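You operate a simulated robot arm through the tools that you are given. There is no shell and no other tool. Be economical: measure what you need, move in short steps, check, and stop when the job is done.

Carry out the task below with a simulated robot arm. There is one attempt and no reset: what you move stays moved.

TASK
Close down the bench: demagnetiser off, small vise and both holders fully open, beige box and big blue bin shut.

It is judged by the outcome, as a careful person would: the job done as asked, and still so three seconds after it is handed in. It fails if anything else is knocked over, pushed out of place, dropped, spilled or broken.

THE ROBOT
A 6-joint arm with a two-finger parallel gripper on a trunk, on a base that drives. Base frame: it is fixed to the floor where the robot stands at the start and does not move with it; the origin is under the middle of the robot, x ahead of it, y to its left, z up. Lengths are in mm, angles in degrees, forces in N, time in s.
With the tool pointing down near the work surface it reaches from about 160 to 660 mm from the robot's upright axis, wherever it stands. Its first joint turns from -166.0 to 166.0 degrees. Places, roughly: beige box lid [1500, -1300, 900]; big bin [900, 100, 300]; demagnetiser switch [1200, -700, 800]; left black knob [900, 200, 900]; red vise knob [1000, -400, 900]; right black knob [1000, 100, 900]. Payload 4.1 kg.
The TCP is the grasp point between the finger pads, 23 mm short of the fingertips. In the tool frame z runs along the fingers and y along their closing line. The gripper opens to 94 mm. The fingers are 38 mm wide and 10 mm thick; the gripper's body (54 by 96 mm) begins 39 mm behind the TCP.
Orientation is that of the tool frame in the base frame, as a unit quaternion [x, y, z, w]. With the fingers straight down and closing along the base's y, the tool's x points along the base's -x, its y along +y and its z along -z.

THE INTERFACE
- The arm moves only by the tool move_arm. Its argument "commands" is a list of rows, each a list of 3 entries, a list of its own where there are three numbers: the closure, from 0 (fully open) to 1 (shut), then the shift along the tool's x, y, z in mm, then the turn, a rotation vector about the tool's x, y, z in degrees. In form: [[jaw, [x, y, z], [ax, ay, az]], ...]. A call has 1 to 8 rows; each row shifts and turns the commanded pose from where the row before left it, along the tool's axes as they then stand. Each row takes 0.2 s and may step no farther than 50 mm and 8.6 degrees from the row before; otherwise, or with a gripper value out of range, the whole call is refused. Where a pose cannot be reached the arm comes as near as it can. A force on the tool above 40 N (or 10 N above the force at the start of the call, whichever is more), or a blocked arm, ends the call early, and 0.2 s more pass. Each finger travels about 45 mm/s and halts on what it meets, pressing with about 41 N; the grip force reading is that of the motor and also rises with nothing between the fingers. The clock runs only during rows and for 0.2 s after the last one: add rows that do not move to give the fingers time. The reply holds the time, the measured pose of the TCP, the force on the tool along the base axes, the opening and the grip force, in the units named above and with some noise, with the torque about the TCP (base axes, N m) and any sound that the robot's microphone picked up.
- Cameras (640 x 400 px; columns grow to the right, rows downward): "scene" is now at [23.3, 143.7, 1360.1]; the picture's right is [-0.13, -0.99, 0.00], its down [-0.55, 0.07, -0.83] and it looks along [0.82, -0.10, -0.56] (base axes); focal length 229 px, centre (320, 200). "wrist" rides on the gripper at [86, 16, -74] in the tool frame; the picture's right is [-0.18, 0.98, 0.00], its down [-0.58, -0.11, -0.81] and it looks along [-0.79, -0.15, 0.59] (tool axes); focal length 243 px, centre (320, 200). There is no depth. A picture from a camera that has moved, and an enlarged one, comes with that camera's place and axes in the base frame and with its lens. The place of the scene camera against the robot may be out by one fixed shift of up to 18 mm in any direction.
- camera(camera): a new picture of that camera. It takes no simulated time.
- slide_trunk(by): slides the trunk up (or, below 0, down) by that many mm; the arm and the scene camera ride with it, the base frame stays. It gives what a move gives, with no picture.
- steer(legs): drives the robot by 1 to 6 legs, each [ahead, turn to the left] in mm and degrees, along the robot's own axes; the way and the turn of a leg run together, so that a leg with both is an arc; at most 1500 mm and 180 degrees a leg. The arm and the cameras ride along, it lands a little off, and it stops where it bumps. It gives what a move gives.
- aim_head(pan, tilt): turns the head with the scene camera to pan (to the left, within 155 degrees either way) and tilt (down, from -29 to 69), counted from straight ahead of the robot. It gives what a move gives.
- enlarge(camera, box): a new picture of the part [left, top, right, bottom] of that camera's present view, enlarged. It takes no simulated time.
- hand_in(): hands the job in; it is judged then, once.

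Go step by step. Nothing tells you exact positions but the pictures and the camera data: compare them with the known pose of the tool, close in by small moves and look again before you grip or let go. The budget is 120 turns and 78 pictures, counting those below and the enlarged ones. Unless the task says otherwise, let go and move clear before handing in, and close with one line.

The tools are called after "Emit:" as a command line: name --argument value ..., lists and objects as JSON in quotes. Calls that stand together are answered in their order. move_arm: Moves the arm, as the interface text tells. Its arguments: {"type":"object","properties":{"commands":{"type":"array","items":{"type":"array"}}},"required":["commands"]} The other tools are called the same way: slide_trunk (by) slides the trunk up or down; steer (legs) drives the base; aim_head (pan, tilt) turns the head that bears the scene camera; camera (camera) takes a picture; enlarge (camera, box) takes an enlarged picture of a part of a camera's view; hand_in () hands the job in.

At the start:

```text
time_s: 0.0
eef_pos: [408.1, 134.8, 1166.8]
tool_rot: [0.001, 1.0, 0.0, 0.0]
ft_force: [-0.8, -0.3, -0.6]
moment: [0.02, 0.01, -0.03]
finger_gap: 94.1
finger_force: 0.0
trunk travel left (down, up): [-303.0, 287.0]
robot x, y, heading: [-1.2, 1.1, 0.0]
head pan, tilt: [-7.2, 34.0]
```

scene: 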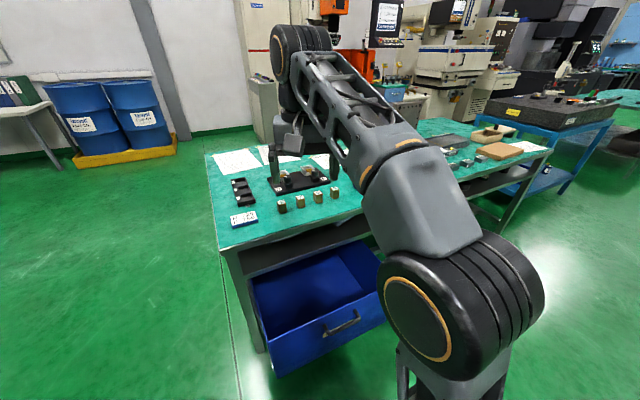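
wrist: 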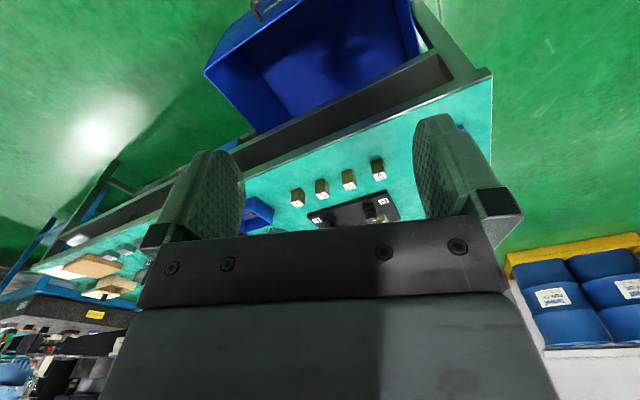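

I see a long green bench with an open blue drawer-like bin at its near end, and two holders on a black base. I'll look closer at everything first.

Emit:
enlarge --camera "scene" --box '[200, 130, 380, 250]'

Emit:
enlarge --camera "scene" --box '[400, 90, 580, 210]'

Emit:
enlarge --camera "scene" --box '[200, 220, 400, 390]'

```text
3.33 times, centred on (290, 190) of scene
camera zoom: at [23.3, 143.7, 1360.1], right [-0.13, -0.99, 0.0], down [-0.55, 0.07, -0.83], along [0.82, -0.1, -0.56], focal length 763 px, centre (420, 233)
```

zoom: 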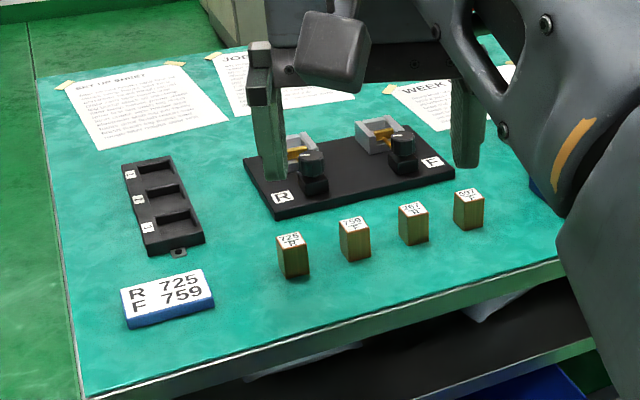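

```text
3.33 times, centred on (490, 150) of scene
camera zoom: at [23.3, 143.7, 1360.1], right [-0.13, -0.99, 0.0], down [-0.55, 0.07, -0.83], along [0.82, -0.1, -0.56], focal length 763 px, centre (-247, 367)
```

zoom: 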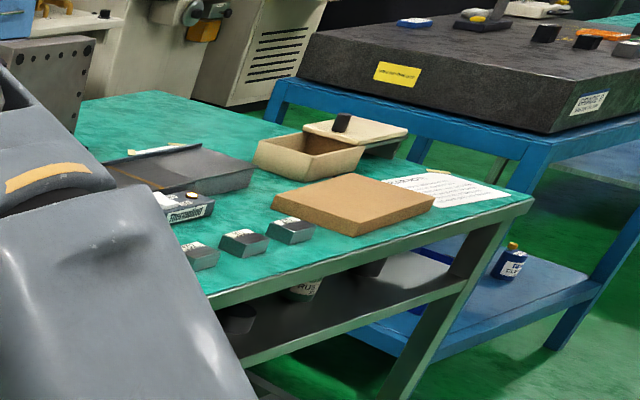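

```text
2.35 times, centred on (300, 305) of scene
camera zoom: at [23.3, 143.7, 1360.1], right [-0.13, -0.99, 0.0], down [-0.55, 0.07, -0.83], along [0.82, -0.1, -0.56], focal length 538 px, centre (367, -47)
```

zoom: 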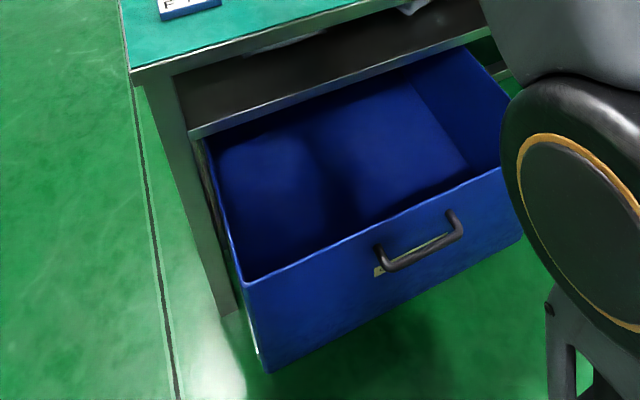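

The bin sticks out of the bench front, and the bench is turned about 18° from my x axis. I'll square up to it, lower the trunk and look.

Emit:
steer --legs '[[0, 18]]'

Emit:
slide_trunk --by -200

Emit:
aim_head --pan -10 --tilt 45

Emit:
camera --camera "scene"

Emit:
camera --camera "wrist"

```text
time_s: 1.4
eef_pos: [346.8, 253.0, 1166.5]
tool_rot: [-0.155, 0.988, 0.0, 0.001]
ft_force: [0.8, 0.3, 0.4]
moment: [-0.02, -0.02, -0.03]
finger_gap: 94.0
finger_force: 0.0
trunk travel left (down, up): [-303.0, 287.0]
robot x, y, heading: [-2.8, -3.4, 18.0]
head pan, tilt: [-7.2, 34.0]
```

```text
time_s: 3.6
eef_pos: [346.7, 254.0, 965.9]
tool_rot: [-0.156, 0.988, -0.001, 0.0]
ft_force: [-0.6, -0.3, 0.1]
moment: [0.01, 0.01, 0.04]
finger_gap: 93.7
finger_force: 0.1
trunk travel left (down, up): [-103.0, 487.0]
robot x, y, heading: [0.9, -0.9, 17.7]
head pan, tilt: [-7.2, 34.0]
```

```text
time_s: 4.3
eef_pos: [347.3, 252.8, 966.3]
tool_rot: [-0.155, 0.988, -0.001, 0.0]
ft_force: [0.7, 0.0, 0.9]
moment: [0.01, 0.0, 0.0]
finger_gap: 94.0
finger_force: 0.0
trunk travel left (down, up): [-103.0, 487.0]
robot x, y, heading: [-0.2, -1.2, 18.0]
head pan, tilt: [-10.0, 45.0]
```

```text
72 pictures are left
camera scene: at [-32.4, 139.5, 1143.8], right [0.14, -0.99, 0.0], down [-0.7, -0.1, -0.71], along [0.7, 0.1, -0.71], focal length 229 px, centre (320, 200)
```

scene: 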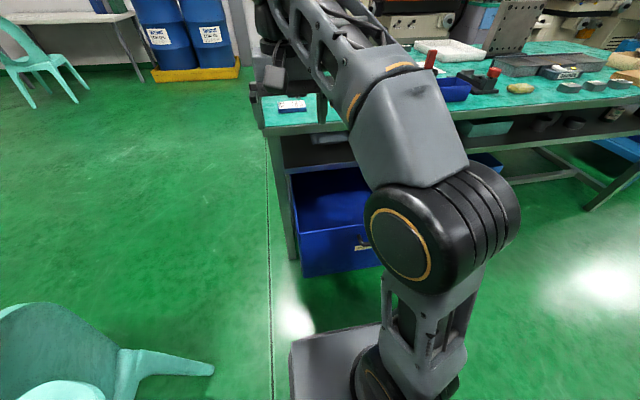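

```text
71 pictures are left
camera wrist: at [260.7, 243.0, 1040.9], right [-0.13, 0.99, 0.0], down [0.59, 0.08, 0.81], along [0.8, 0.1, -0.59], focal length 243 px, centre (320, 200)
```

wrist: 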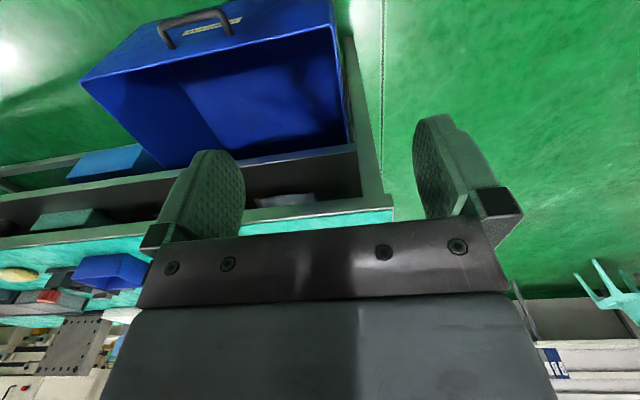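

The bin's handle is around [487, 10, 450], with the front square to about 19°. I'll move the closed gripper in front of the handle, then lower it.

Emit:
move_arm --commands '[[1, [5, -39, 0], [0, 0, 0]], [1, [5, -39, 0], [0, 0, 0]], [1, [5, -39, 0], [0, 0, 0]], [1, [5, -39, 0], [0, 0, 0]], [1, [5, -39, 0], [0, 0, 0]], [1, [5, -39, 0], [0, 0, 0]], [1, [5, -40, 0], [0, 0, 0]], [1, [5, 0, 40], [0, 0, 0]]]'

Emit:
slide_trunk --by -103

Emit:
camera --camera "wrist"

```text
time_s: 6.1
eef_pos: [393.0, -21.2, 925.0]
tool_rot: [-0.156, 0.988, 0.001, 0.001]
ft_force: [0.1, 0.0, 0.3]
moment: [-0.01, 0.01, 0.0]
finger_gap: 0.2
finger_force: 40.5
trunk travel left (down, up): [-103.0, 487.0]
robot x, y, heading: [-0.9, 2.5, 18.0]
head pan, tilt: [-10.0, 45.0]
```

```text
time_s: 7.5
eef_pos: [393.6, -19.2, 821.7]
tool_rot: [-0.156, 0.988, 0.0, 0.0]
ft_force: [0.5, -0.2, 0.1]
moment: [0.02, 0.03, 0.0]
finger_gap: 0.0
finger_force: 41.2
trunk travel left (down, up): [0.0, 590.0]
robot x, y, heading: [0.9, -0.9, 17.8]
head pan, tilt: [-10.0, 45.0]
```

```text
70 pictures are left
camera wrist: at [306.8, -31.2, 897.3], right [-0.13, 0.99, 0.0], down [0.59, 0.08, 0.81], along [0.8, 0.1, -0.59], focal length 243 px, centre (320, 200)
```

wrist: 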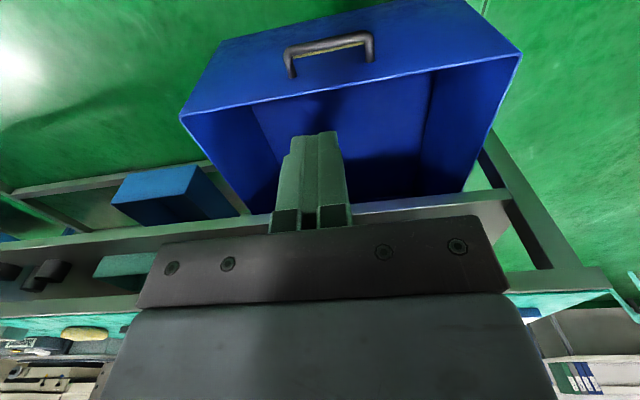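

The handle is at about [495, 9, 425], straight ahead of the fingers with 85 mm clearance. I'll lower the tool in front of it.

Emit:
move_arm --commands '[[1, [2, 0, 48], [0, 0, 0]], [1, [2, 0, 48], [0, 0, 0]], [1, [2, 0, 48], [0, 0, 0]], [1, [0, 0, 48], [0, 0, 0]], [1, [0, 0, 48], [0, 0, 0]], [1, [0, 0, 48], [0, 0, 0]], [1, [0, 0, 48], [0, 0, 0]], [1, [0, 0, 48], [0, 0, 0]]]'

Emit:
camera --camera "wrist"

Emit:
camera --camera "scene"

```text
time_s: 9.3
eef_pos: [385.5, -22.6, 437.9]
tool_rot: [-0.155, 0.988, 0.0, 0.001]
ft_force: [-0.3, 0.1, 0.2]
moment: [0.0, 0.0, 0.03]
finger_gap: 0.0
finger_force: 40.7
trunk travel left (down, up): [0.0, 590.0]
robot x, y, heading: [0.9, 1.7, 17.9]
head pan, tilt: [-10.0, 45.0]
```

```text
69 pictures are left
camera wrist: at [300.0, -33.5, 512.3], right [-0.13, 0.99, 0.0], down [0.59, 0.08, 0.81], along [0.8, 0.1, -0.59], focal length 243 px, centre (320, 200)
```

wrist: 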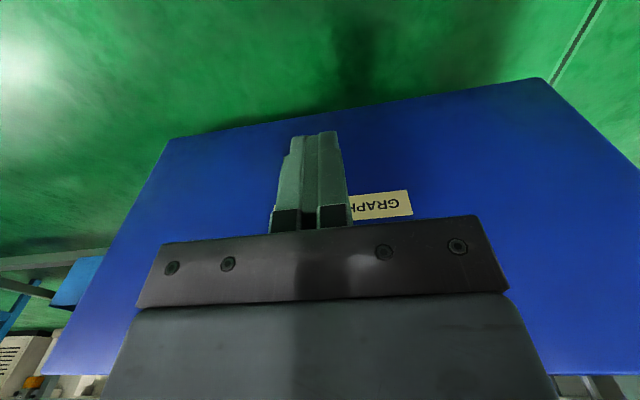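

```text
68 pictures are left
camera scene: at [-32.6, 139.4, 1040.8], right [0.14, -0.99, 0.0], down [-0.7, -0.1, -0.71], along [0.7, 0.1, -0.71], focal length 229 px, centre (320, 200)
```

scene: 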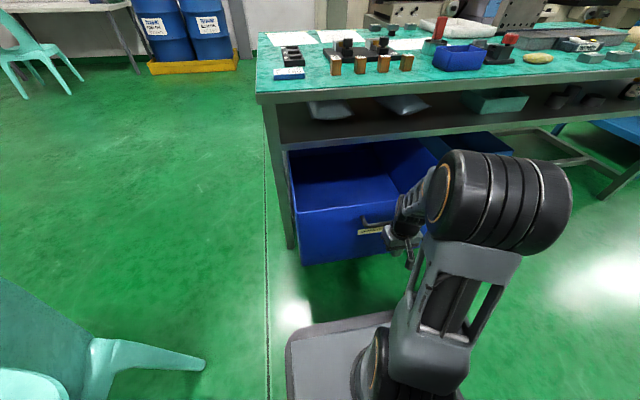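

The fingers are in front of the drawer face, slightly right of its middle. I'll shift left a bit and push forward.

Emit:
move_arm --commands '[[1, [-10, 25, 0], [0, 0, 0]], [1, [-25, 0, 0], [0, 0, 0]], [1, [-20, 0, 0], [0, 0, 0]], [1, [-15, 0, 0], [0, 0, 0]], [1, [-15, 0, 0], [0, 0, 0]], [1, [-15, 0, 0], [0, 0, 0]], [1, [-15, 0, 0], [0, 0, 0]], [1, [-15, 0, 0], [0, 0, 0]]]'

Emit:
camera --camera "wrist"

```text
time_s: 11.1
eef_pos: [502.4, 41.8, 437.6]
tool_rot: [-0.155, 0.988, 0.0, -0.001]
ft_force: [-1.4, -2.2, 0.6]
moment: [0.05, 0.02, 0.01]
finger_gap: 0.0
finger_force: 41.3
trunk travel left (down, up): [0.0, 590.0]
robot x, y, heading: [-0.6, -4.3, 17.7]
head pan, tilt: [-10.0, 45.0]
```

```text
67 pictures are left
camera wrist: at [417.4, 31.4, 513.1], right [-0.13, 0.99, 0.0], down [0.59, 0.07, 0.81], along [0.8, 0.1, -0.59], focal length 243 px, centre (320, 200)
```

wrist: 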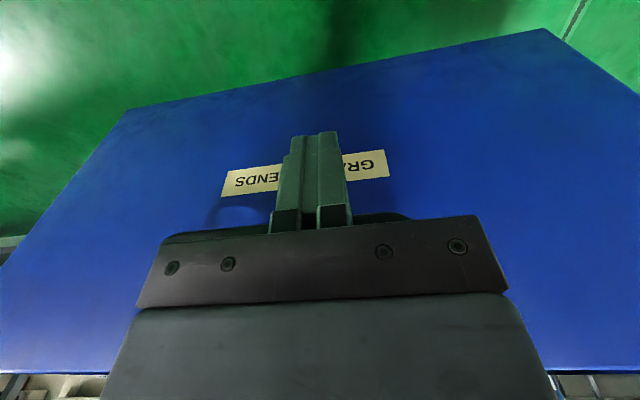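

Aligned with the face and just in contact with the handle. I keep pushing.

Emit:
move_arm --commands '[[1, [-15, 0, 0], [0, 0, 0]], [1, [-15, 0, 0], [0, 0, 0]], [1, [-15, 0, 0], [0, 0, 0]], [1, [-15, 0, 0], [0, 0, 0]], [1, [-15, 0, 0], [0, 0, 0]], [1, [-15, 0, 0], [0, 0, 0]]]'

Emit:
camera --camera "scene"

```text
time_s: 12.5
eef_pos: [588.1, 69.2, 439.2]
tool_rot: [-0.156, 0.988, 0.0, 0.002]
ft_force: [-1.9, -0.2, -0.7]
moment: [0.01, -0.02, 0.03]
finger_gap: 0.0
finger_force: 41.2
trunk travel left (down, up): [0.0, 590.0]
robot x, y, heading: [-2.6, -2.1, 17.7]
head pan, tilt: [-10.0, 45.0]
```

```text
66 pictures are left
camera scene: at [-32.4, 139.4, 1040.7], right [0.14, -0.99, 0.0], down [-0.7, -0.1, -0.71], along [0.7, 0.1, -0.71], focal length 229 px, centre (320, 200)
```

scene: 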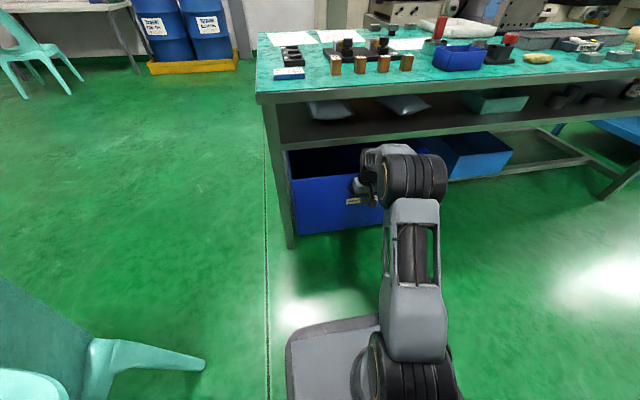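

The drawer is sliding in. I continue in smaller pushes, watching the force.

Emit:
move_arm --commands '[[1, [-12, 0, 0], [0, 0, 0]], [1, [-12, 0, 0], [0, 0, 0]], [1, [-12, 0, 0], [0, 0, 0]], [1, [-12, 0, 0], [0, 0, 0]]]'

Emit:
enlarge --camera "scene" --box '[250, 80, 530, 255]'

Emit:
camera --camera "wrist"

```text
time_s: 13.5
eef_pos: [636.1, 83.5, 437.9]
tool_rot: [-0.156, 0.988, 0.0, 0.001]
ft_force: [-2.6, 0.0, 0.5]
moment: [0.0, -0.04, 0.06]
finger_gap: 0.0
finger_force: 41.0
trunk travel left (down, up): [0.0, 590.0]
robot x, y, heading: [0.4, 2.2, 17.7]
head pan, tilt: [-10.0, 45.0]
```

```text
2.29 times, centred on (390, 168) of scene
camera zoom: at [-32.4, 139.4, 1040.7], right [0.14, -0.99, 0.0], down [-0.7, -0.1, -0.71], along [0.7, 0.1, -0.71], focal length 523 px, centre (160, 274)
```

zoom: 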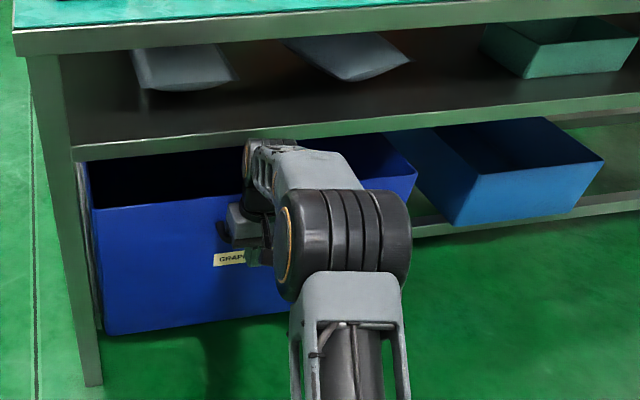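

```text
64 pictures are left
camera wrist: at [549.0, 73.2, 512.9], right [-0.13, 0.99, 0.0], down [0.59, 0.08, 0.81], along [0.8, 0.1, -0.59], focal length 243 px, centre (320, 200)
```

wrist: 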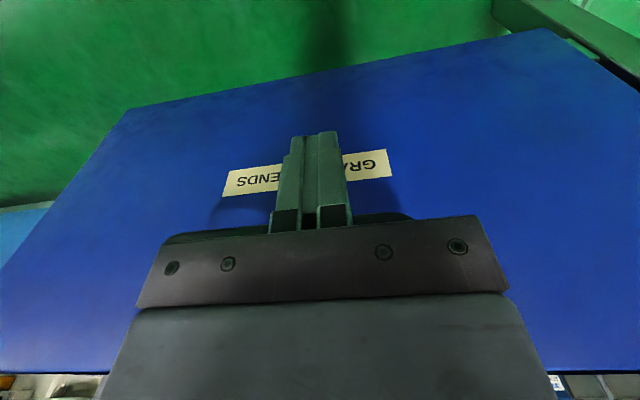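

The drawer is almost flush with the leg, and the wrist is getting close to the shelf edge. I'll back off, tilt the fingers forward and then finish the push.

Emit:
move_arm --commands '[[1, [30, 0, 0], [0, 0, 0]], [1, [30, 0, 0], [0, 0, 0]], [1, [10, 0, 0], [0, -8, 0]], [1, [0, 0, 0], [0, -8, 0]], [1, [0, 0, 0], [0, -8, 0]], [1, [0, 0, 0], [0, -8, 0]], [1, [0, 0, 0], [0, -8, 0]], [1, [0, 0, 0], [0, -8, 0]]]'

Emit:
camera --camera "wrist"

Emit:
enlarge --camera "scene" --box '[250, 80, 530, 255]'

```text
time_s: 15.3
eef_pos: [565.5, 68.8, 437.6]
tool_rot: [-0.152, 0.928, 0.071, 0.334]
ft_force: [-0.6, -1.1, 0.2]
moment: [0.01, -0.02, -0.01]
finger_gap: 0.1
finger_force: 40.8
out of reach, approached as far as the arm can: row 7, 8
trunk travel left (down, up): [0.0, 590.0]
robot x, y, heading: [0.3, 0.1, 18.1]
head pan, tilt: [-10.0, 45.0]
```

```text
63 pictures are left
camera wrist: at [454.0, 46.6, 440.0], right [-0.19, 0.97, 0.15], down [-0.02, -0.15, 0.99], along [0.98, 0.18, 0.05], focal length 243 px, centre (320, 200)
```

wrist: 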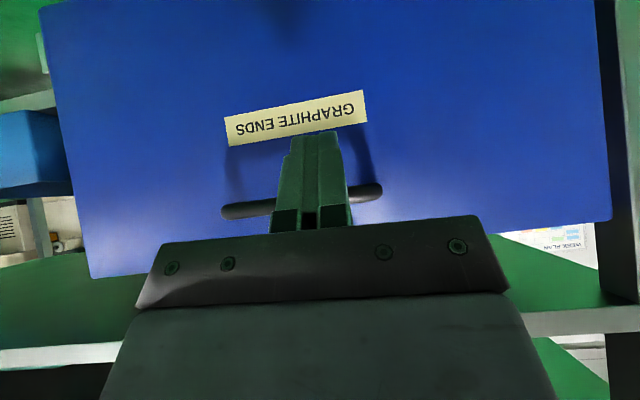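

```text
2.29 times, centred on (390, 168) of scene
camera zoom: at [-32.4, 139.4, 1040.7], right [0.14, -0.99, 0.0], down [-0.7, -0.1, -0.71], along [0.7, 0.1, -0.71], focal length 523 px, centre (160, 274)
```

zoom: 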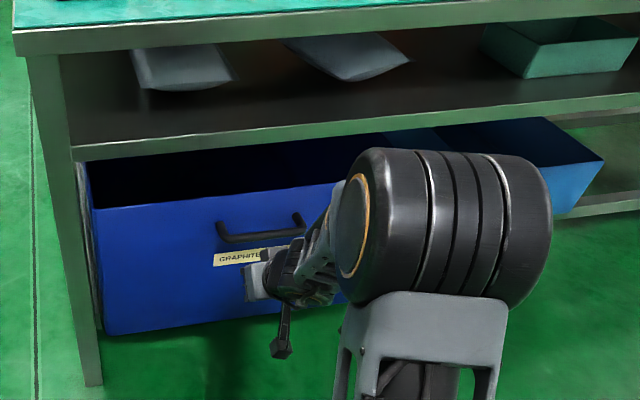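

Now the tool is tilted about 39° forward and clear of the shelf. I push forward again.

Emit:
move_arm --commands '[[1, [-15, 0, 14], [0, 0, 0]], [1, [-15, 0, 14], [0, 0, 0]], [1, [-12, 0, 11], [0, 0, 0]], [1, [-9, 0, 8], [0, 0, 0]], [1, [-9, 0, 8], [0, 0, 0]]]'

```text
time_s: 16.5
eef_pos: [642.5, 94.5, 432.8]
tool_rot: [-0.152, 0.928, 0.071, 0.333]
ft_force: [-5.0, -0.8, -2.9]
moment: [-0.05, -0.04, 0.03]
finger_gap: 0.1
finger_force: 40.9
trunk travel left (down, up): [0.0, 590.0]
robot x, y, heading: [1.5, 3.3, 17.9]
head pan, tilt: [-10.0, 45.0]
```

Emit:
move_arm --commands '[[1, [-9, 0, 8], [0, 0, 0]], [1, [-9, 0, 8], [0, 0, 0]], [1, [-9, 0, 8], [0, 0, 0]]]'

Emit:
enlarge --camera "scene" --box '[250, 80, 530, 255]'

```text
time_s: 17.1
eef_pos: [660.4, 100.0, 427.0]
tool_rot: [-0.151, 0.93, 0.072, 0.326]
ft_force: [0.4, 0.1, 0.1]
moment: [0.0, -0.01, 0.03]
finger_gap: 0.0
finger_force: 40.9
trunk travel left (down, up): [0.0, 590.0]
robot x, y, heading: [-1.3, -1.8, 17.7]
head pan, tilt: [-10.0, 45.0]
stopped in row 3: the force on the tool passed its limit (the readings are from after the stop); the commanded pose is now the measured one
```

```text
2.29 times, centred on (390, 168) of scene
camera zoom: at [-32.6, 139.3, 1040.8], right [0.14, -0.99, 0.0], down [-0.7, -0.1, -0.71], along [0.7, 0.1, -0.71], focal length 523 px, centre (160, 274)
```

zoom: 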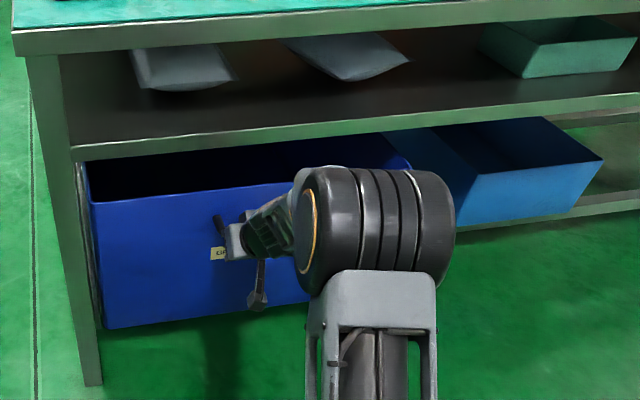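

The push met more than 40 N, so this is either the end stop or a catch. I'll push once more to see whether it yields.

Emit:
move_arm --commands '[[1, [-8, 0, 6], [0, 0, 0]], [1, [-8, 0, 6], [0, 0, 0]], [1, [-8, 0, 6], [0, 0, 0]]]'

Emit:
camera --camera "wrist"

```text
time_s: 17.5
eef_pos: [664.0, 101.8, 422.8]
tool_rot: [-0.152, 0.933, 0.072, 0.319]
ft_force: [-0.2, 0.4, 0.0]
moment: [0.02, -0.01, 0.05]
finger_gap: 0.0
finger_force: 40.6
trunk travel left (down, up): [0.0, 590.0]
robot x, y, heading: [-3.1, 0.8, 17.9]
head pan, tilt: [-10.0, 45.0]
stopped in row 2: the force on the tool passed its limit (the readings are from after the stop); the commanded pose is now the measured one
```

```text
60 pictures are left
camera wrist: at [551.5, 79.7, 427.7], right [-0.19, 0.97, 0.15], down [0.01, -0.15, 0.99], along [0.98, 0.19, 0.02], focal length 243 px, centre (320, 200)
```

wrist: 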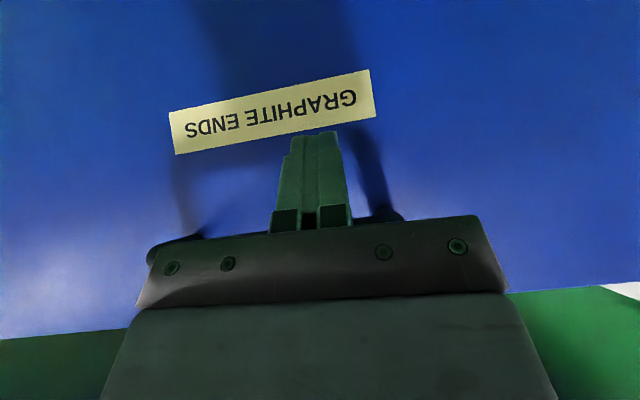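

It doesn't move further and the tool only slides down the face, so the drawer seems to be at its stop. I back off to inspect.

Emit:
move_arm --commands '[[1, [25, 0, -18], [0, 0, 0]], [1, [25, 0, -18], [0, 0, 0]], [1, [25, 0, -18], [0, 0, 0]], [1, [25, 0, -18], [0, 0, 0]], [1, [0, 0, 0], [0, 8, 0]], [1, [0, 0, 0], [0, 8, 0]], [1, [0, 0, 0], [0, 8, 0]], [1, [0, 0, 0], [0, 8, 0]]]'

Emit:
camera --camera "wrist"

Emit:
enlarge --camera "scene" --box '[250, 80, 530, 255]'

```text
time_s: 19.3
eef_pos: [546.8, 64.2, 416.6]
tool_rot: [-0.172, 0.978, 0.051, 0.104]
ft_force: [-1.1, 0.3, 0.0]
moment: [0.03, 0.0, -0.02]
finger_gap: 0.0
finger_force: 41.4
out of reach, approached as far as the arm can: row 5, 6
trunk travel left (down, up): [0.0, 590.0]
robot x, y, heading: [-0.4, 1.4, 17.9]
head pan, tilt: [-10.0, 45.0]
```

```text
59 pictures are left
camera wrist: at [449.0, 42.0, 471.4], right [-0.17, 0.98, 0.1], down [0.42, -0.02, 0.91], along [0.89, 0.2, -0.41], focal length 243 px, centre (320, 200)
```

wrist: 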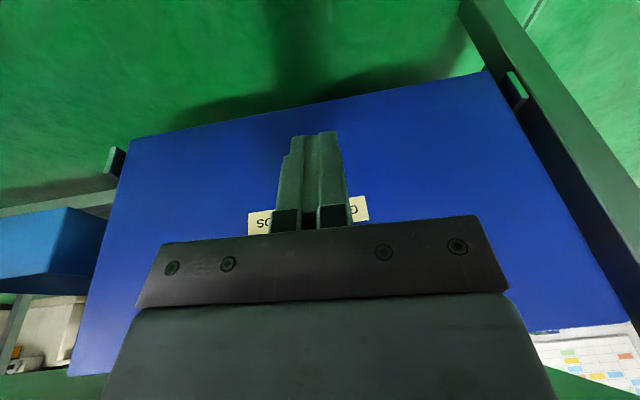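

```text
2.29 times, centred on (390, 168) of scene
camera zoom: at [-32.9, 139.2, 1040.7], right [0.14, -0.99, 0.0], down [-0.7, -0.1, -0.71], along [0.7, 0.1, -0.71], focal length 523 px, centre (160, 274)
```

zoom: 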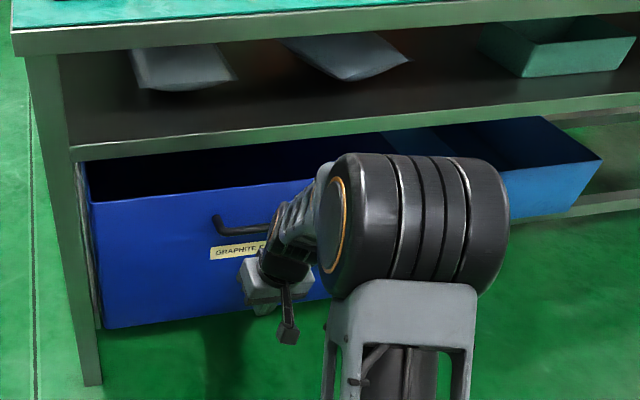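

The drawer front is now flush with the rail ends on both sides, so I take it as shut. Next I straighten the tool, raise the trunk and look at the holders.

Emit:
move_arm --commands '[[0, [30, 0, 0], [0, 6, 0]], [0, [30, 0, 0], [0, 6, 0]], [0, [30, 0, -20], [0, 0, 0]], [0, [0, 0, -50], [0, 0, 0]], [0, [0, 0, -50], [0, 0, 0]], [0, [0, 0, -50], [0, 0, 0]], [0, [0, 0, -50], [0, 0, 0]]]'

Emit:
slide_trunk --by 450

Emit:
aim_head --pan -25 --tilt 40

Emit:
camera --camera "scene"

Emit:
camera --camera "wrist"

```text
time_s: 20.9
eef_pos: [464.3, 21.3, 626.6]
tool_rot: [-0.175, 0.984, 0.032, 0.001]
ft_force: [0.3, 0.2, -1.0]
moment: [0.0, 0.01, 0.01]
finger_gap: 93.8
finger_force: 0.2
trunk travel left (down, up): [0.0, 590.0]
robot x, y, heading: [0.1, -2.6, 17.8]
head pan, tilt: [-10.0, 45.0]
```

```text
refused: 450 is not a number from -400 to 400
```

```text
time_s: 21.7
eef_pos: [465.2, 20.9, 626.7]
tool_rot: [-0.175, 0.984, 0.031, 0.003]
ft_force: [-0.4, 0.0, 0.5]
moment: [0.01, -0.01, -0.03]
finger_gap: 93.9
finger_force: 0.1
trunk travel left (down, up): [0.0, 590.0]
robot x, y, heading: [-4.2, -1.8, 17.9]
head pan, tilt: [-25.0, 40.0]
```

```text
57 pictures are left
camera scene: at [-29.1, 117.6, 1048.0], right [-0.13, -0.99, 0.0], down [-0.64, 0.08, -0.77], along [0.76, -0.1, -0.64], focal length 229 px, centre (320, 200)
```

scene: 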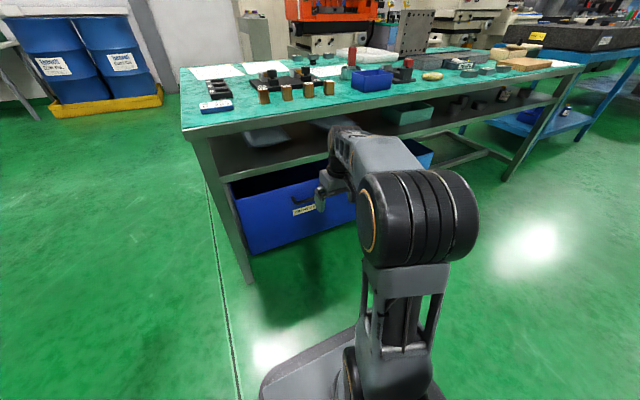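

```text
56 pictures are left
camera wrist: at [379.9, 1.4, 700.5], right [-0.17, 0.98, 0.06], down [0.59, 0.05, 0.81], along [0.79, 0.17, -0.59], focal length 243 px, centre (320, 200)
```

wrist: 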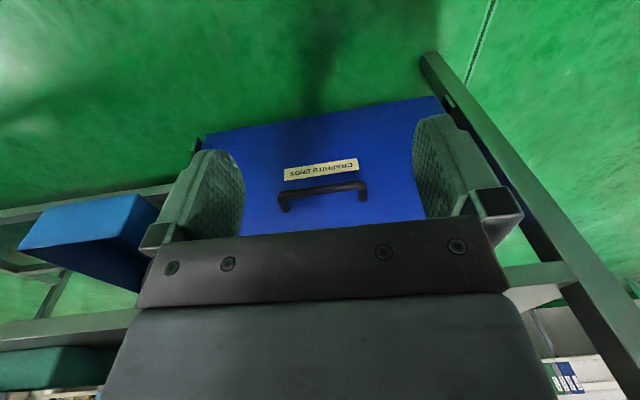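

The drawer looks shut. I'll correct the small tool tilt and raise the trunk for a view on the bench top.

Emit:
move_arm --commands '[[0, [0, 0, 0], [3.6, 0, 0]]]'

Emit:
slide_trunk --by 400

Emit:
slide_trunk --by 100

Emit:
aim_head --pan -20 --tilt 35

Emit:
camera --camera "scene"

Emit:
camera --camera "wrist"

```text
time_s: 22.1
eef_pos: [465.4, 20.6, 625.0]
tool_rot: [-0.176, 0.984, 0.002, 0.007]
ft_force: [0.0, 0.2, 1.1]
moment: [0.01, 0.01, 0.0]
finger_gap: 94.1
finger_force: 0.0
trunk travel left (down, up): [0.0, 590.0]
robot x, y, heading: [-1.7, 1.7, 17.6]
head pan, tilt: [-25.0, 40.0]
```

```text
time_s: 25.9
eef_pos: [465.0, 20.3, 1026.3]
tool_rot: [-0.175, 0.985, 0.002, 0.007]
ft_force: [0.4, 0.9, -0.1]
moment: [-0.01, 0.02, 0.03]
finger_gap: 94.0
finger_force: 0.1
trunk travel left (down, up): [-400.0, 190.0]
robot x, y, heading: [-2.3, 0.0, 17.9]
head pan, tilt: [-25.0, 40.0]
```

```text
time_s: 27.2
eef_pos: [465.2, 20.2, 1126.1]
tool_rot: [-0.175, 0.984, 0.0, 0.007]
ft_force: [-0.1, -0.3, 0.4]
moment: [0.03, -0.01, 0.02]
finger_gap: 94.0
finger_force: 0.1
trunk travel left (down, up): [-500.0, 90.0]
robot x, y, heading: [-2.8, -3.1, 17.9]
head pan, tilt: [-25.0, 40.0]
```

```text
time_s: 27.9
eef_pos: [465.8, 20.9, 1126.5]
tool_rot: [-0.175, 0.985, 0.001, 0.008]
ft_force: [0.5, -0.2, 0.0]
moment: [0.03, 0.01, -0.01]
finger_gap: 93.8
finger_force: 0.0
trunk travel left (down, up): [-500.0, 90.0]
robot x, y, heading: [2.3, 1.4, 17.4]
head pan, tilt: [-20.0, 35.0]
```

```text
55 pictures are left
camera scene: at [-25.5, 124.8, 1555.5], right [-0.04, -1.0, 0.0], down [-0.57, 0.02, -0.82], along [0.82, -0.03, -0.57], focal length 229 px, centre (320, 200)
```

scene: 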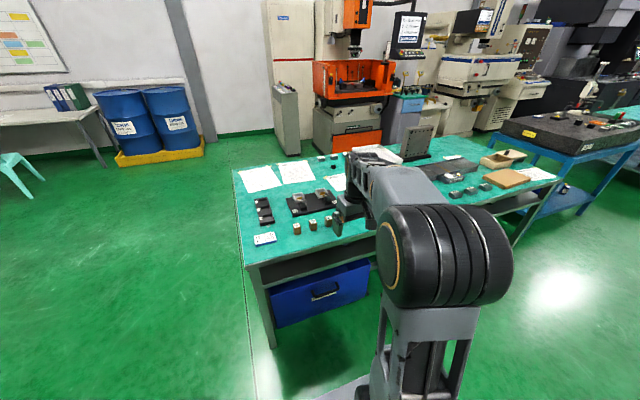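

```text
54 pictures are left
camera wrist: at [378.3, 5.8, 1199.6], right [-0.17, 0.99, 0.0], down [0.57, 0.09, 0.81], along [0.8, 0.14, -0.58], focal length 243 px, centre (320, 200)
```

wrist: 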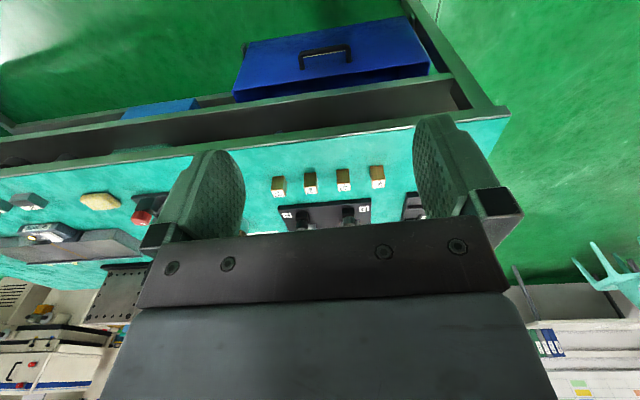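

Now a closer look at the holders from here.

Emit:
enlarge --camera "scene" --box '[275, 175, 355, 225]'

Emit:
enlarge --camera "scene" --box '[410, 135, 570, 235]'

```text
8.00 times, centred on (315, 200) of scene
camera zoom: at [-25.5, 124.8, 1555.5], right [-0.04, -1.0, 0.0], down [-0.57, 0.02, -0.82], along [0.82, -0.03, -0.57], focal length 1830 px, centre (360, 200)
```

zoom: 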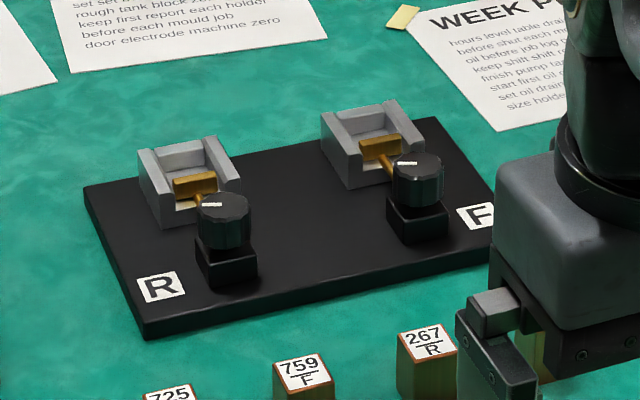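

```text
4.00 times, centred on (490, 185) of scene
camera zoom: at [-25.5, 124.8, 1555.5], right [-0.04, -1.0, 0.0], down [-0.57, 0.02, -0.82], along [0.82, -0.03, -0.57], focal length 915 px, centre (-360, 260)
```

zoom: 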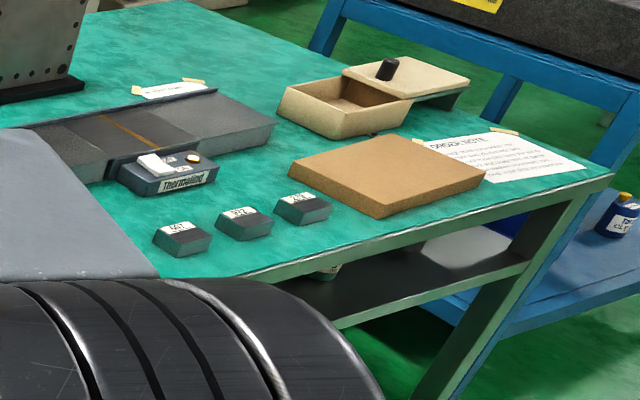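

The holder knobs have vertical axes: R about [973, 179, 860] and F about [1015, 46, 860], with brass jaws partly in the channels. I'll shift the base about 200 mm to the right and then in toward the bench.

Emit:
steer --legs '[[0, -90], [200, 0], [0, 90], [220, 0]]'

Emit:
aim_head --pan 0 --tilt 45

Emit:
camera --camera "scene"

Emit:
camera --camera "wrist"

```text
time_s: 38.4
eef_pos: [734.1, -86.5, 1125.5]
tool_rot: [-0.184, 0.983, 0.002, 0.007]
ft_force: [0.3, 0.6, 0.1]
moment: [0.04, 0.03, -0.01]
finger_gap: 94.1
finger_force: 0.0
trunk travel left (down, up): [-500.0, 90.0]
robot x, y, heading: [269.1, -114.1, 18.6]
head pan, tilt: [-20.0, 35.0]
```

```text
time_s: 39.2
eef_pos: [734.0, -87.0, 1125.6]
tool_rot: [-0.184, 0.983, 0.002, 0.008]
ft_force: [0.5, -1.0, 0.0]
moment: [0.0, -0.02, -0.03]
finger_gap: 93.9
finger_force: 0.0
trunk travel left (down, up): [-500.0, 90.0]
robot x, y, heading: [269.5, -116.1, 18.6]
head pan, tilt: [0.0, 45.0]
```

```text
51 pictures are left
camera scene: at [230.6, 36.8, 1540.8], right [0.32, -0.95, 0.0], down [-0.67, -0.23, -0.71], along [0.67, 0.23, -0.71], focal length 229 px, centre (320, 200)
```

scene: 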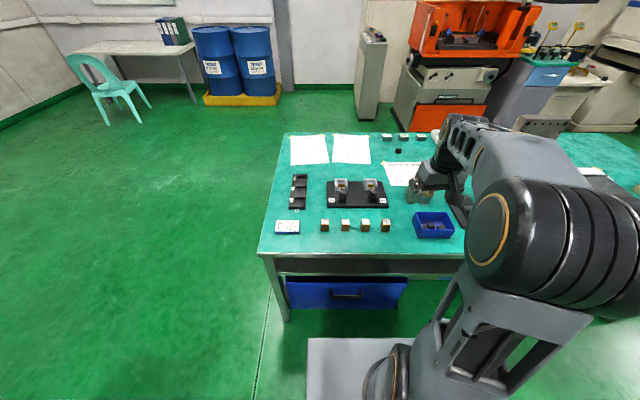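

```text
50 pictures are left
camera wrist: at [647.5, -103.6, 1199.6], right [-0.18, 0.98, 0.0], down [0.57, 0.1, 0.81], along [0.8, 0.15, -0.58], focal length 243 px, centre (320, 200)
```

wrist: 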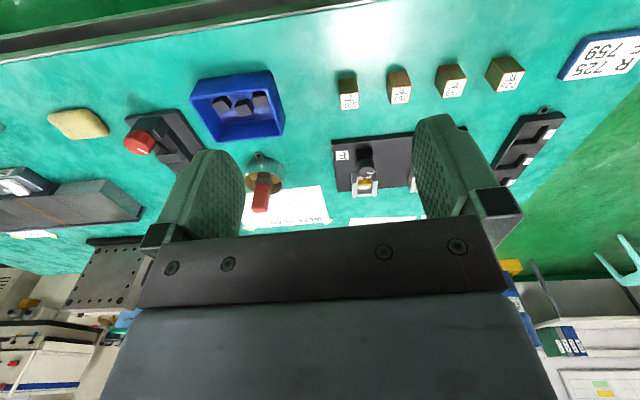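

The robot is now in front of the holders. I'll zoom in on them from the scene camera to get positions and knob pointer directions.

Emit:
enlarge --camera "scene" --box '[315, 165, 395, 215]'

Emit:
enlarge --camera "scene" --box '[280, 125, 440, 225]'

```text
8.00 times, centred on (355, 190) of scene
camera zoom: at [230.6, 36.8, 1540.8], right [0.32, -0.95, 0.0], down [-0.67, -0.23, -0.71], along [0.67, 0.23, -0.71], focal length 1830 px, centre (40, 280)
```

zoom: 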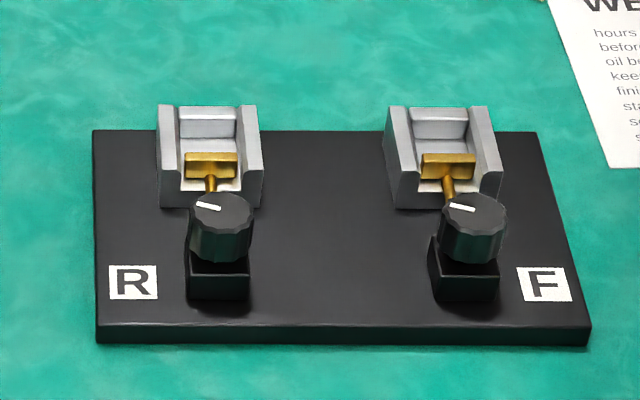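

```text
4.00 times, centred on (360, 175) of scene
camera zoom: at [230.6, 36.8, 1540.8], right [0.32, -0.95, 0.0], down [-0.67, -0.23, -0.71], along [0.67, 0.23, -0.71], focal length 915 px, centre (160, 300)
```

zoom: 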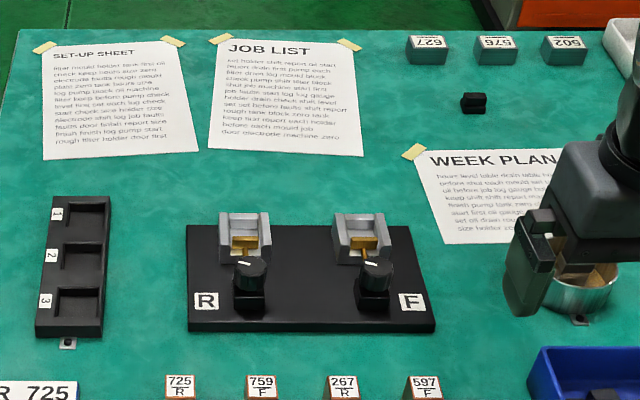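

The knobs are about 735 mm from the robot axis, slightly too far. I'll drive in 95 mm (handle clearance about 115+) and bring the gripper up near the F knob for a close look.

Emit:
steer --legs '[[95, 0]]'

Emit:
move_arm --commands '[[0, [-15, 20, 0], [0, 0, 0]], [0, [-20, 20, 0], [0, 0, 0]], [0, [-20, 20, 0], [0, 0, 0]], [0, [-20, 20, 0], [0, 0, 0]], [0, [-20, 20, 0], [0, 0, 0]]]'

Emit:
slide_trunk --by -60

Emit:
camera --camera "wrist"

Emit:
camera --camera "scene"

```text
time_s: 40.3
eef_pos: [825.0, -57.0, 1126.3]
tool_rot: [-0.184, 0.983, 0.001, 0.008]
ft_force: [0.8, 0.4, -0.6]
moment: [0.0, 0.01, 0.02]
finger_gap: 93.7
finger_force: 0.0
trunk travel left (down, up): [-500.0, 90.0]
robot x, y, heading: [355.7, -87.5, 18.8]
head pan, tilt: [0.0, 45.0]
```

```text
time_s: 41.5
eef_pos: [875.5, 71.4, 1127.1]
tool_rot: [-0.184, 0.983, 0.001, 0.007]
ft_force: [0.8, -0.2, -0.3]
moment: [-0.02, 0.01, -0.01]
finger_gap: 93.8
finger_force: 0.0
trunk travel left (down, up): [-500.0, 90.0]
robot x, y, heading: [357.9, -85.9, 18.6]
head pan, tilt: [0.0, 45.0]
```

```text
time_s: 42.5
eef_pos: [876.3, 71.7, 1067.6]
tool_rot: [-0.185, 0.983, 0.002, 0.008]
ft_force: [0.3, 1.3, 0.5]
moment: [0.03, -0.01, 0.0]
finger_gap: 94.0
finger_force: 0.0
trunk travel left (down, up): [-440.0, 150.0]
robot x, y, heading: [360.7, -86.6, 18.5]
head pan, tilt: [0.0, 45.0]
```

```text
47 pictures are left
camera wrist: at [789.5, 55.1, 1141.3], right [-0.18, 0.98, 0.0], down [0.57, 0.1, 0.81], along [0.8, 0.15, -0.58], focal length 243 px, centre (320, 200)
```

wrist: 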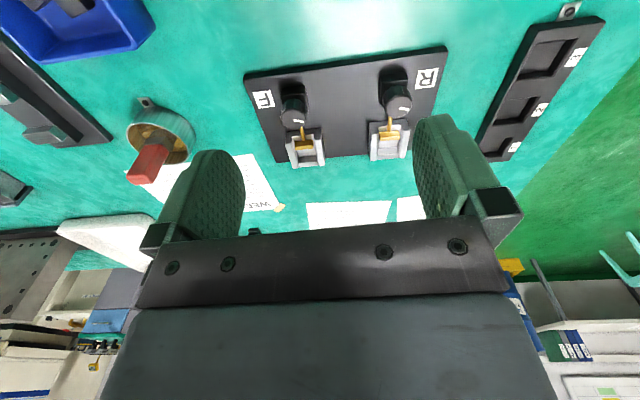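

```text
46 pictures are left
camera scene: at [321.1, 67.5, 1480.7], right [0.32, -0.95, 0.0], down [-0.67, -0.23, -0.71], along [0.67, 0.23, -0.71], focal length 229 px, centre (320, 200)
```

scene: 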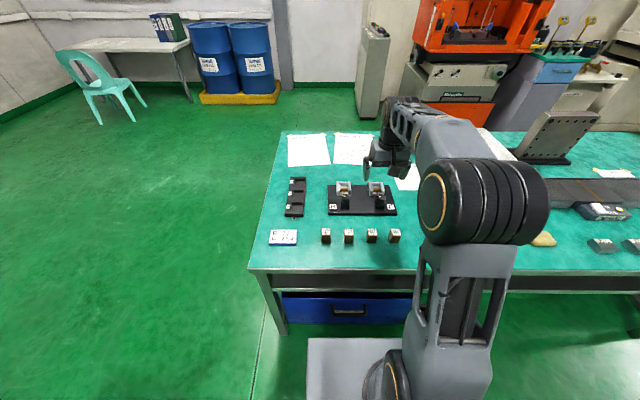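

From two wrist views: F knob top about [996, 57, 853], R knob top about [957, 195, 853]. I'll come 20 mm closer, move above F and check.

Emit:
steer --legs '[[22, 0]]'

Emit:
move_arm --commands '[[0, [-20, -14, 20], [0, 0, 0]], [0, [-20, -14, 20], [0, 0, 0]], [0, [-22, -14, 20], [0, 0, 0]], [0, [-22, -15, 20], [0, 0, 0]]]'

Emit:
camera --camera "wrist"

```text
time_s: 43.3
eef_pos: [897.2, 78.9, 1067.7]
tool_rot: [-0.184, 0.983, 0.001, 0.007]
ft_force: [-0.8, -0.3, -0.5]
moment: [-0.01, -0.01, 0.01]
finger_gap: 93.9
finger_force: 0.1
trunk travel left (down, up): [-440.0, 150.0]
robot x, y, heading: [377.7, -78.5, 18.7]
head pan, tilt: [0.0, 45.0]
```

```text
time_s: 44.3
eef_pos: [998.0, 54.3, 987.2]
tool_rot: [-0.184, 0.983, 0.001, 0.007]
ft_force: [0.0, -0.2, -0.2]
moment: [-0.01, 0.04, -0.01]
finger_gap: 94.1
finger_force: 0.1
trunk travel left (down, up): [-440.0, 150.0]
robot x, y, heading: [379.4, -74.2, 18.8]
head pan, tilt: [0.0, 45.0]
```

```text
45 pictures are left
camera wrist: at [911.0, 39.4, 1061.8], right [-0.18, 0.98, 0.0], down [0.57, 0.1, 0.81], along [0.8, 0.15, -0.58], focal length 243 px, centre (320, 200)
```

wrist: 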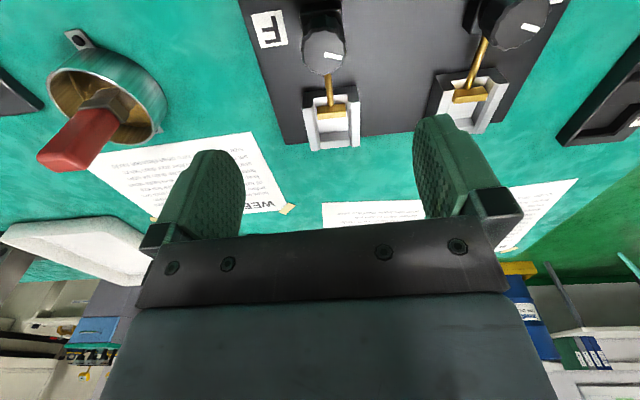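

The F knob top is at about [993, 58, 857], and the tool is nearly centred over it. I'll align, descend to grip about 14 mm of the knob, and close.

Emit:
move_arm --commands '[[0, [3, 5, 40], [0, 0, 0]], [0, [0, 0, 40], [0, 0, 0]], [0, [0, 0, 25], [0, 0, 0]], [0, [0, 0, 15], [0, 0, 0]], [0.55, [0, 0, 0], [0, 0, 0]], [0.8, [0, 0, 0], [0, 0, 0]], [0.8, [0, 0, 0], [0, 0, 0]], [0.8, [0, 0, 0], [0, 0, 0]]]'

Emit:
camera --camera "wrist"

```text
time_s: 46.1
eef_pos: [993.6, 57.9, 869.1]
tool_rot: [-0.182, 0.983, 0.001, 0.007]
ft_force: [4.7, -9.4, -1.0]
moment: [-0.05, -0.04, 0.03]
finger_gap: 33.5
finger_force: 32.2
trunk travel left (down, up): [-440.0, 150.0]
robot x, y, heading: [377.9, -78.1, 18.7]
head pan, tilt: [0.0, 45.0]
```

```text
44 pictures are left
camera wrist: at [907.6, 42.5, 942.5], right [-0.18, 0.98, 0.0], down [0.57, 0.1, 0.81], along [0.8, 0.15, -0.58], focal length 243 px, centre (320, 200)
```

wrist: 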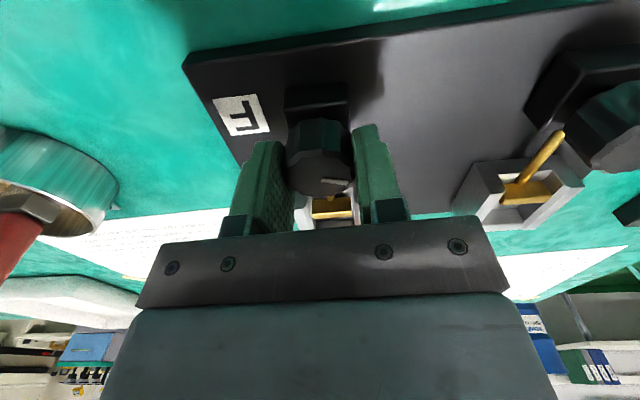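

The knob is gripped (33.5 mm). I try a small counter-clockwise turn (seen from above) and watch torque and jaw.

Emit:
move_arm --commands '[[0.8, [0, 0, 0], [0, 0, -8]], [0.8, [0, 0, 0], [0, 0, -8]], [0.8, [0, 0, 0], [0, 0, -8]], [0.8, [0, 0, 0], [0, 0, -8]]]'

Emit:
camera --camera "wrist"

```text
time_s: 47.1
eef_pos: [994.1, 59.0, 869.5]
tool_rot: [-0.448, 0.894, 0.0, 0.006]
ft_force: [-1.4, -10.3, -0.6]
moment: [1.23, 0.04, 0.0]
finger_gap: 33.8
finger_force: 45.3
trunk travel left (down, up): [-440.0, 150.0]
robot x, y, heading: [381.2, -75.0, 18.6]
head pan, tilt: [0.0, 45.0]
```

```text
43 pictures are left
camera wrist: at [928.8, -0.2, 942.6], right [-0.68, 0.73, 0.0], down [0.42, 0.4, 0.81], along [0.6, 0.55, -0.58], focal length 243 px, centre (320, 200)
```

wrist: 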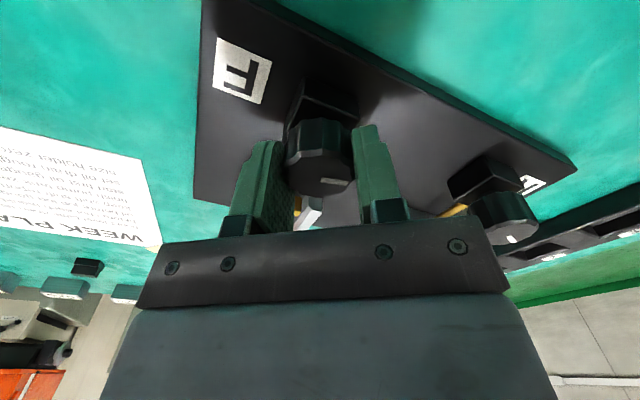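

The knob turned freely with the hand. I check the jaw with the scene camera.

Emit:
enlarge --camera "scene" --box '[325, 160, 405, 210]'

```text
8.00 times, centred on (365, 185) of scene
camera zoom: at [341.7, 73.2, 1480.9], right [0.32, -0.95, 0.0], down [-0.67, -0.23, -0.71], along [0.67, 0.23, -0.71], focal length 1830 px, centre (-40, 320)
```

zoom: 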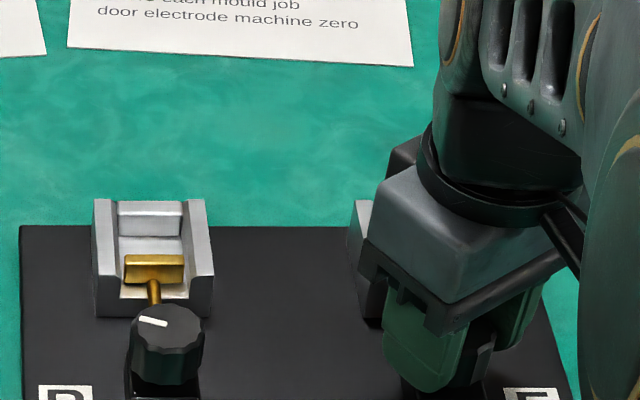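

The jaw is hidden by the hand. I'll release and rise to see which way it moved.

Emit:
move_arm --commands '[[0.3, [0, 0, 0], [0, 0, 0]], [0.3, [0, 0, 0], [0, 0, 0]], [0.3, [0, 0, -30], [0, 0, 0]], [0.3, [0, 0, -40], [0, 0, 8]], [0.3, [0, 0, -40], [0, 0, 8]], [0.3, [0, 0, 0], [0, 0, 8]], [0.3, [0, 0, 0], [0, 0, 8]]]'

Emit:
enlarge --camera "wrist" --box '[220, 0, 600, 180]'

```text
time_s: 48.7
eef_pos: [992.7, 58.8, 979.6]
tool_rot: [-0.182, 0.983, 0.002, 0.007]
ft_force: [0.1, 1.1, 0.2]
moment: [0.02, 0.01, 0.03]
finger_gap: 66.0
finger_force: 0.0
trunk travel left (down, up): [-440.0, 150.0]
robot x, y, heading: [378.9, -77.8, 18.7]
head pan, tilt: [0.0, 45.0]
```

```text
1.68 times, centred on (410, 90) of wrist
camera zoom: at [905.8, 43.0, 1052.7], right [-0.18, 0.98, 0.0], down [0.57, 0.1, 0.81], along [0.8, 0.15, -0.58], focal length 409 px, centre (168, 385)
```

zoom: 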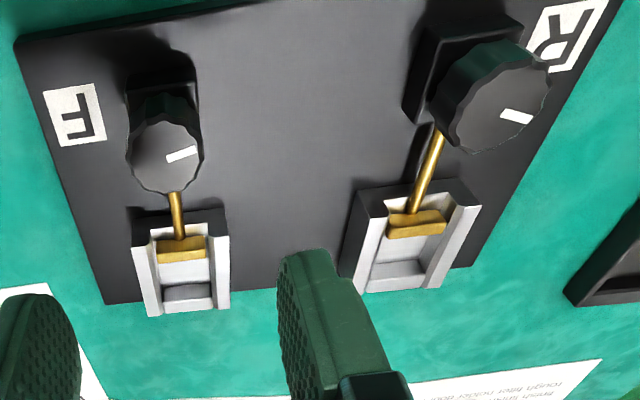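

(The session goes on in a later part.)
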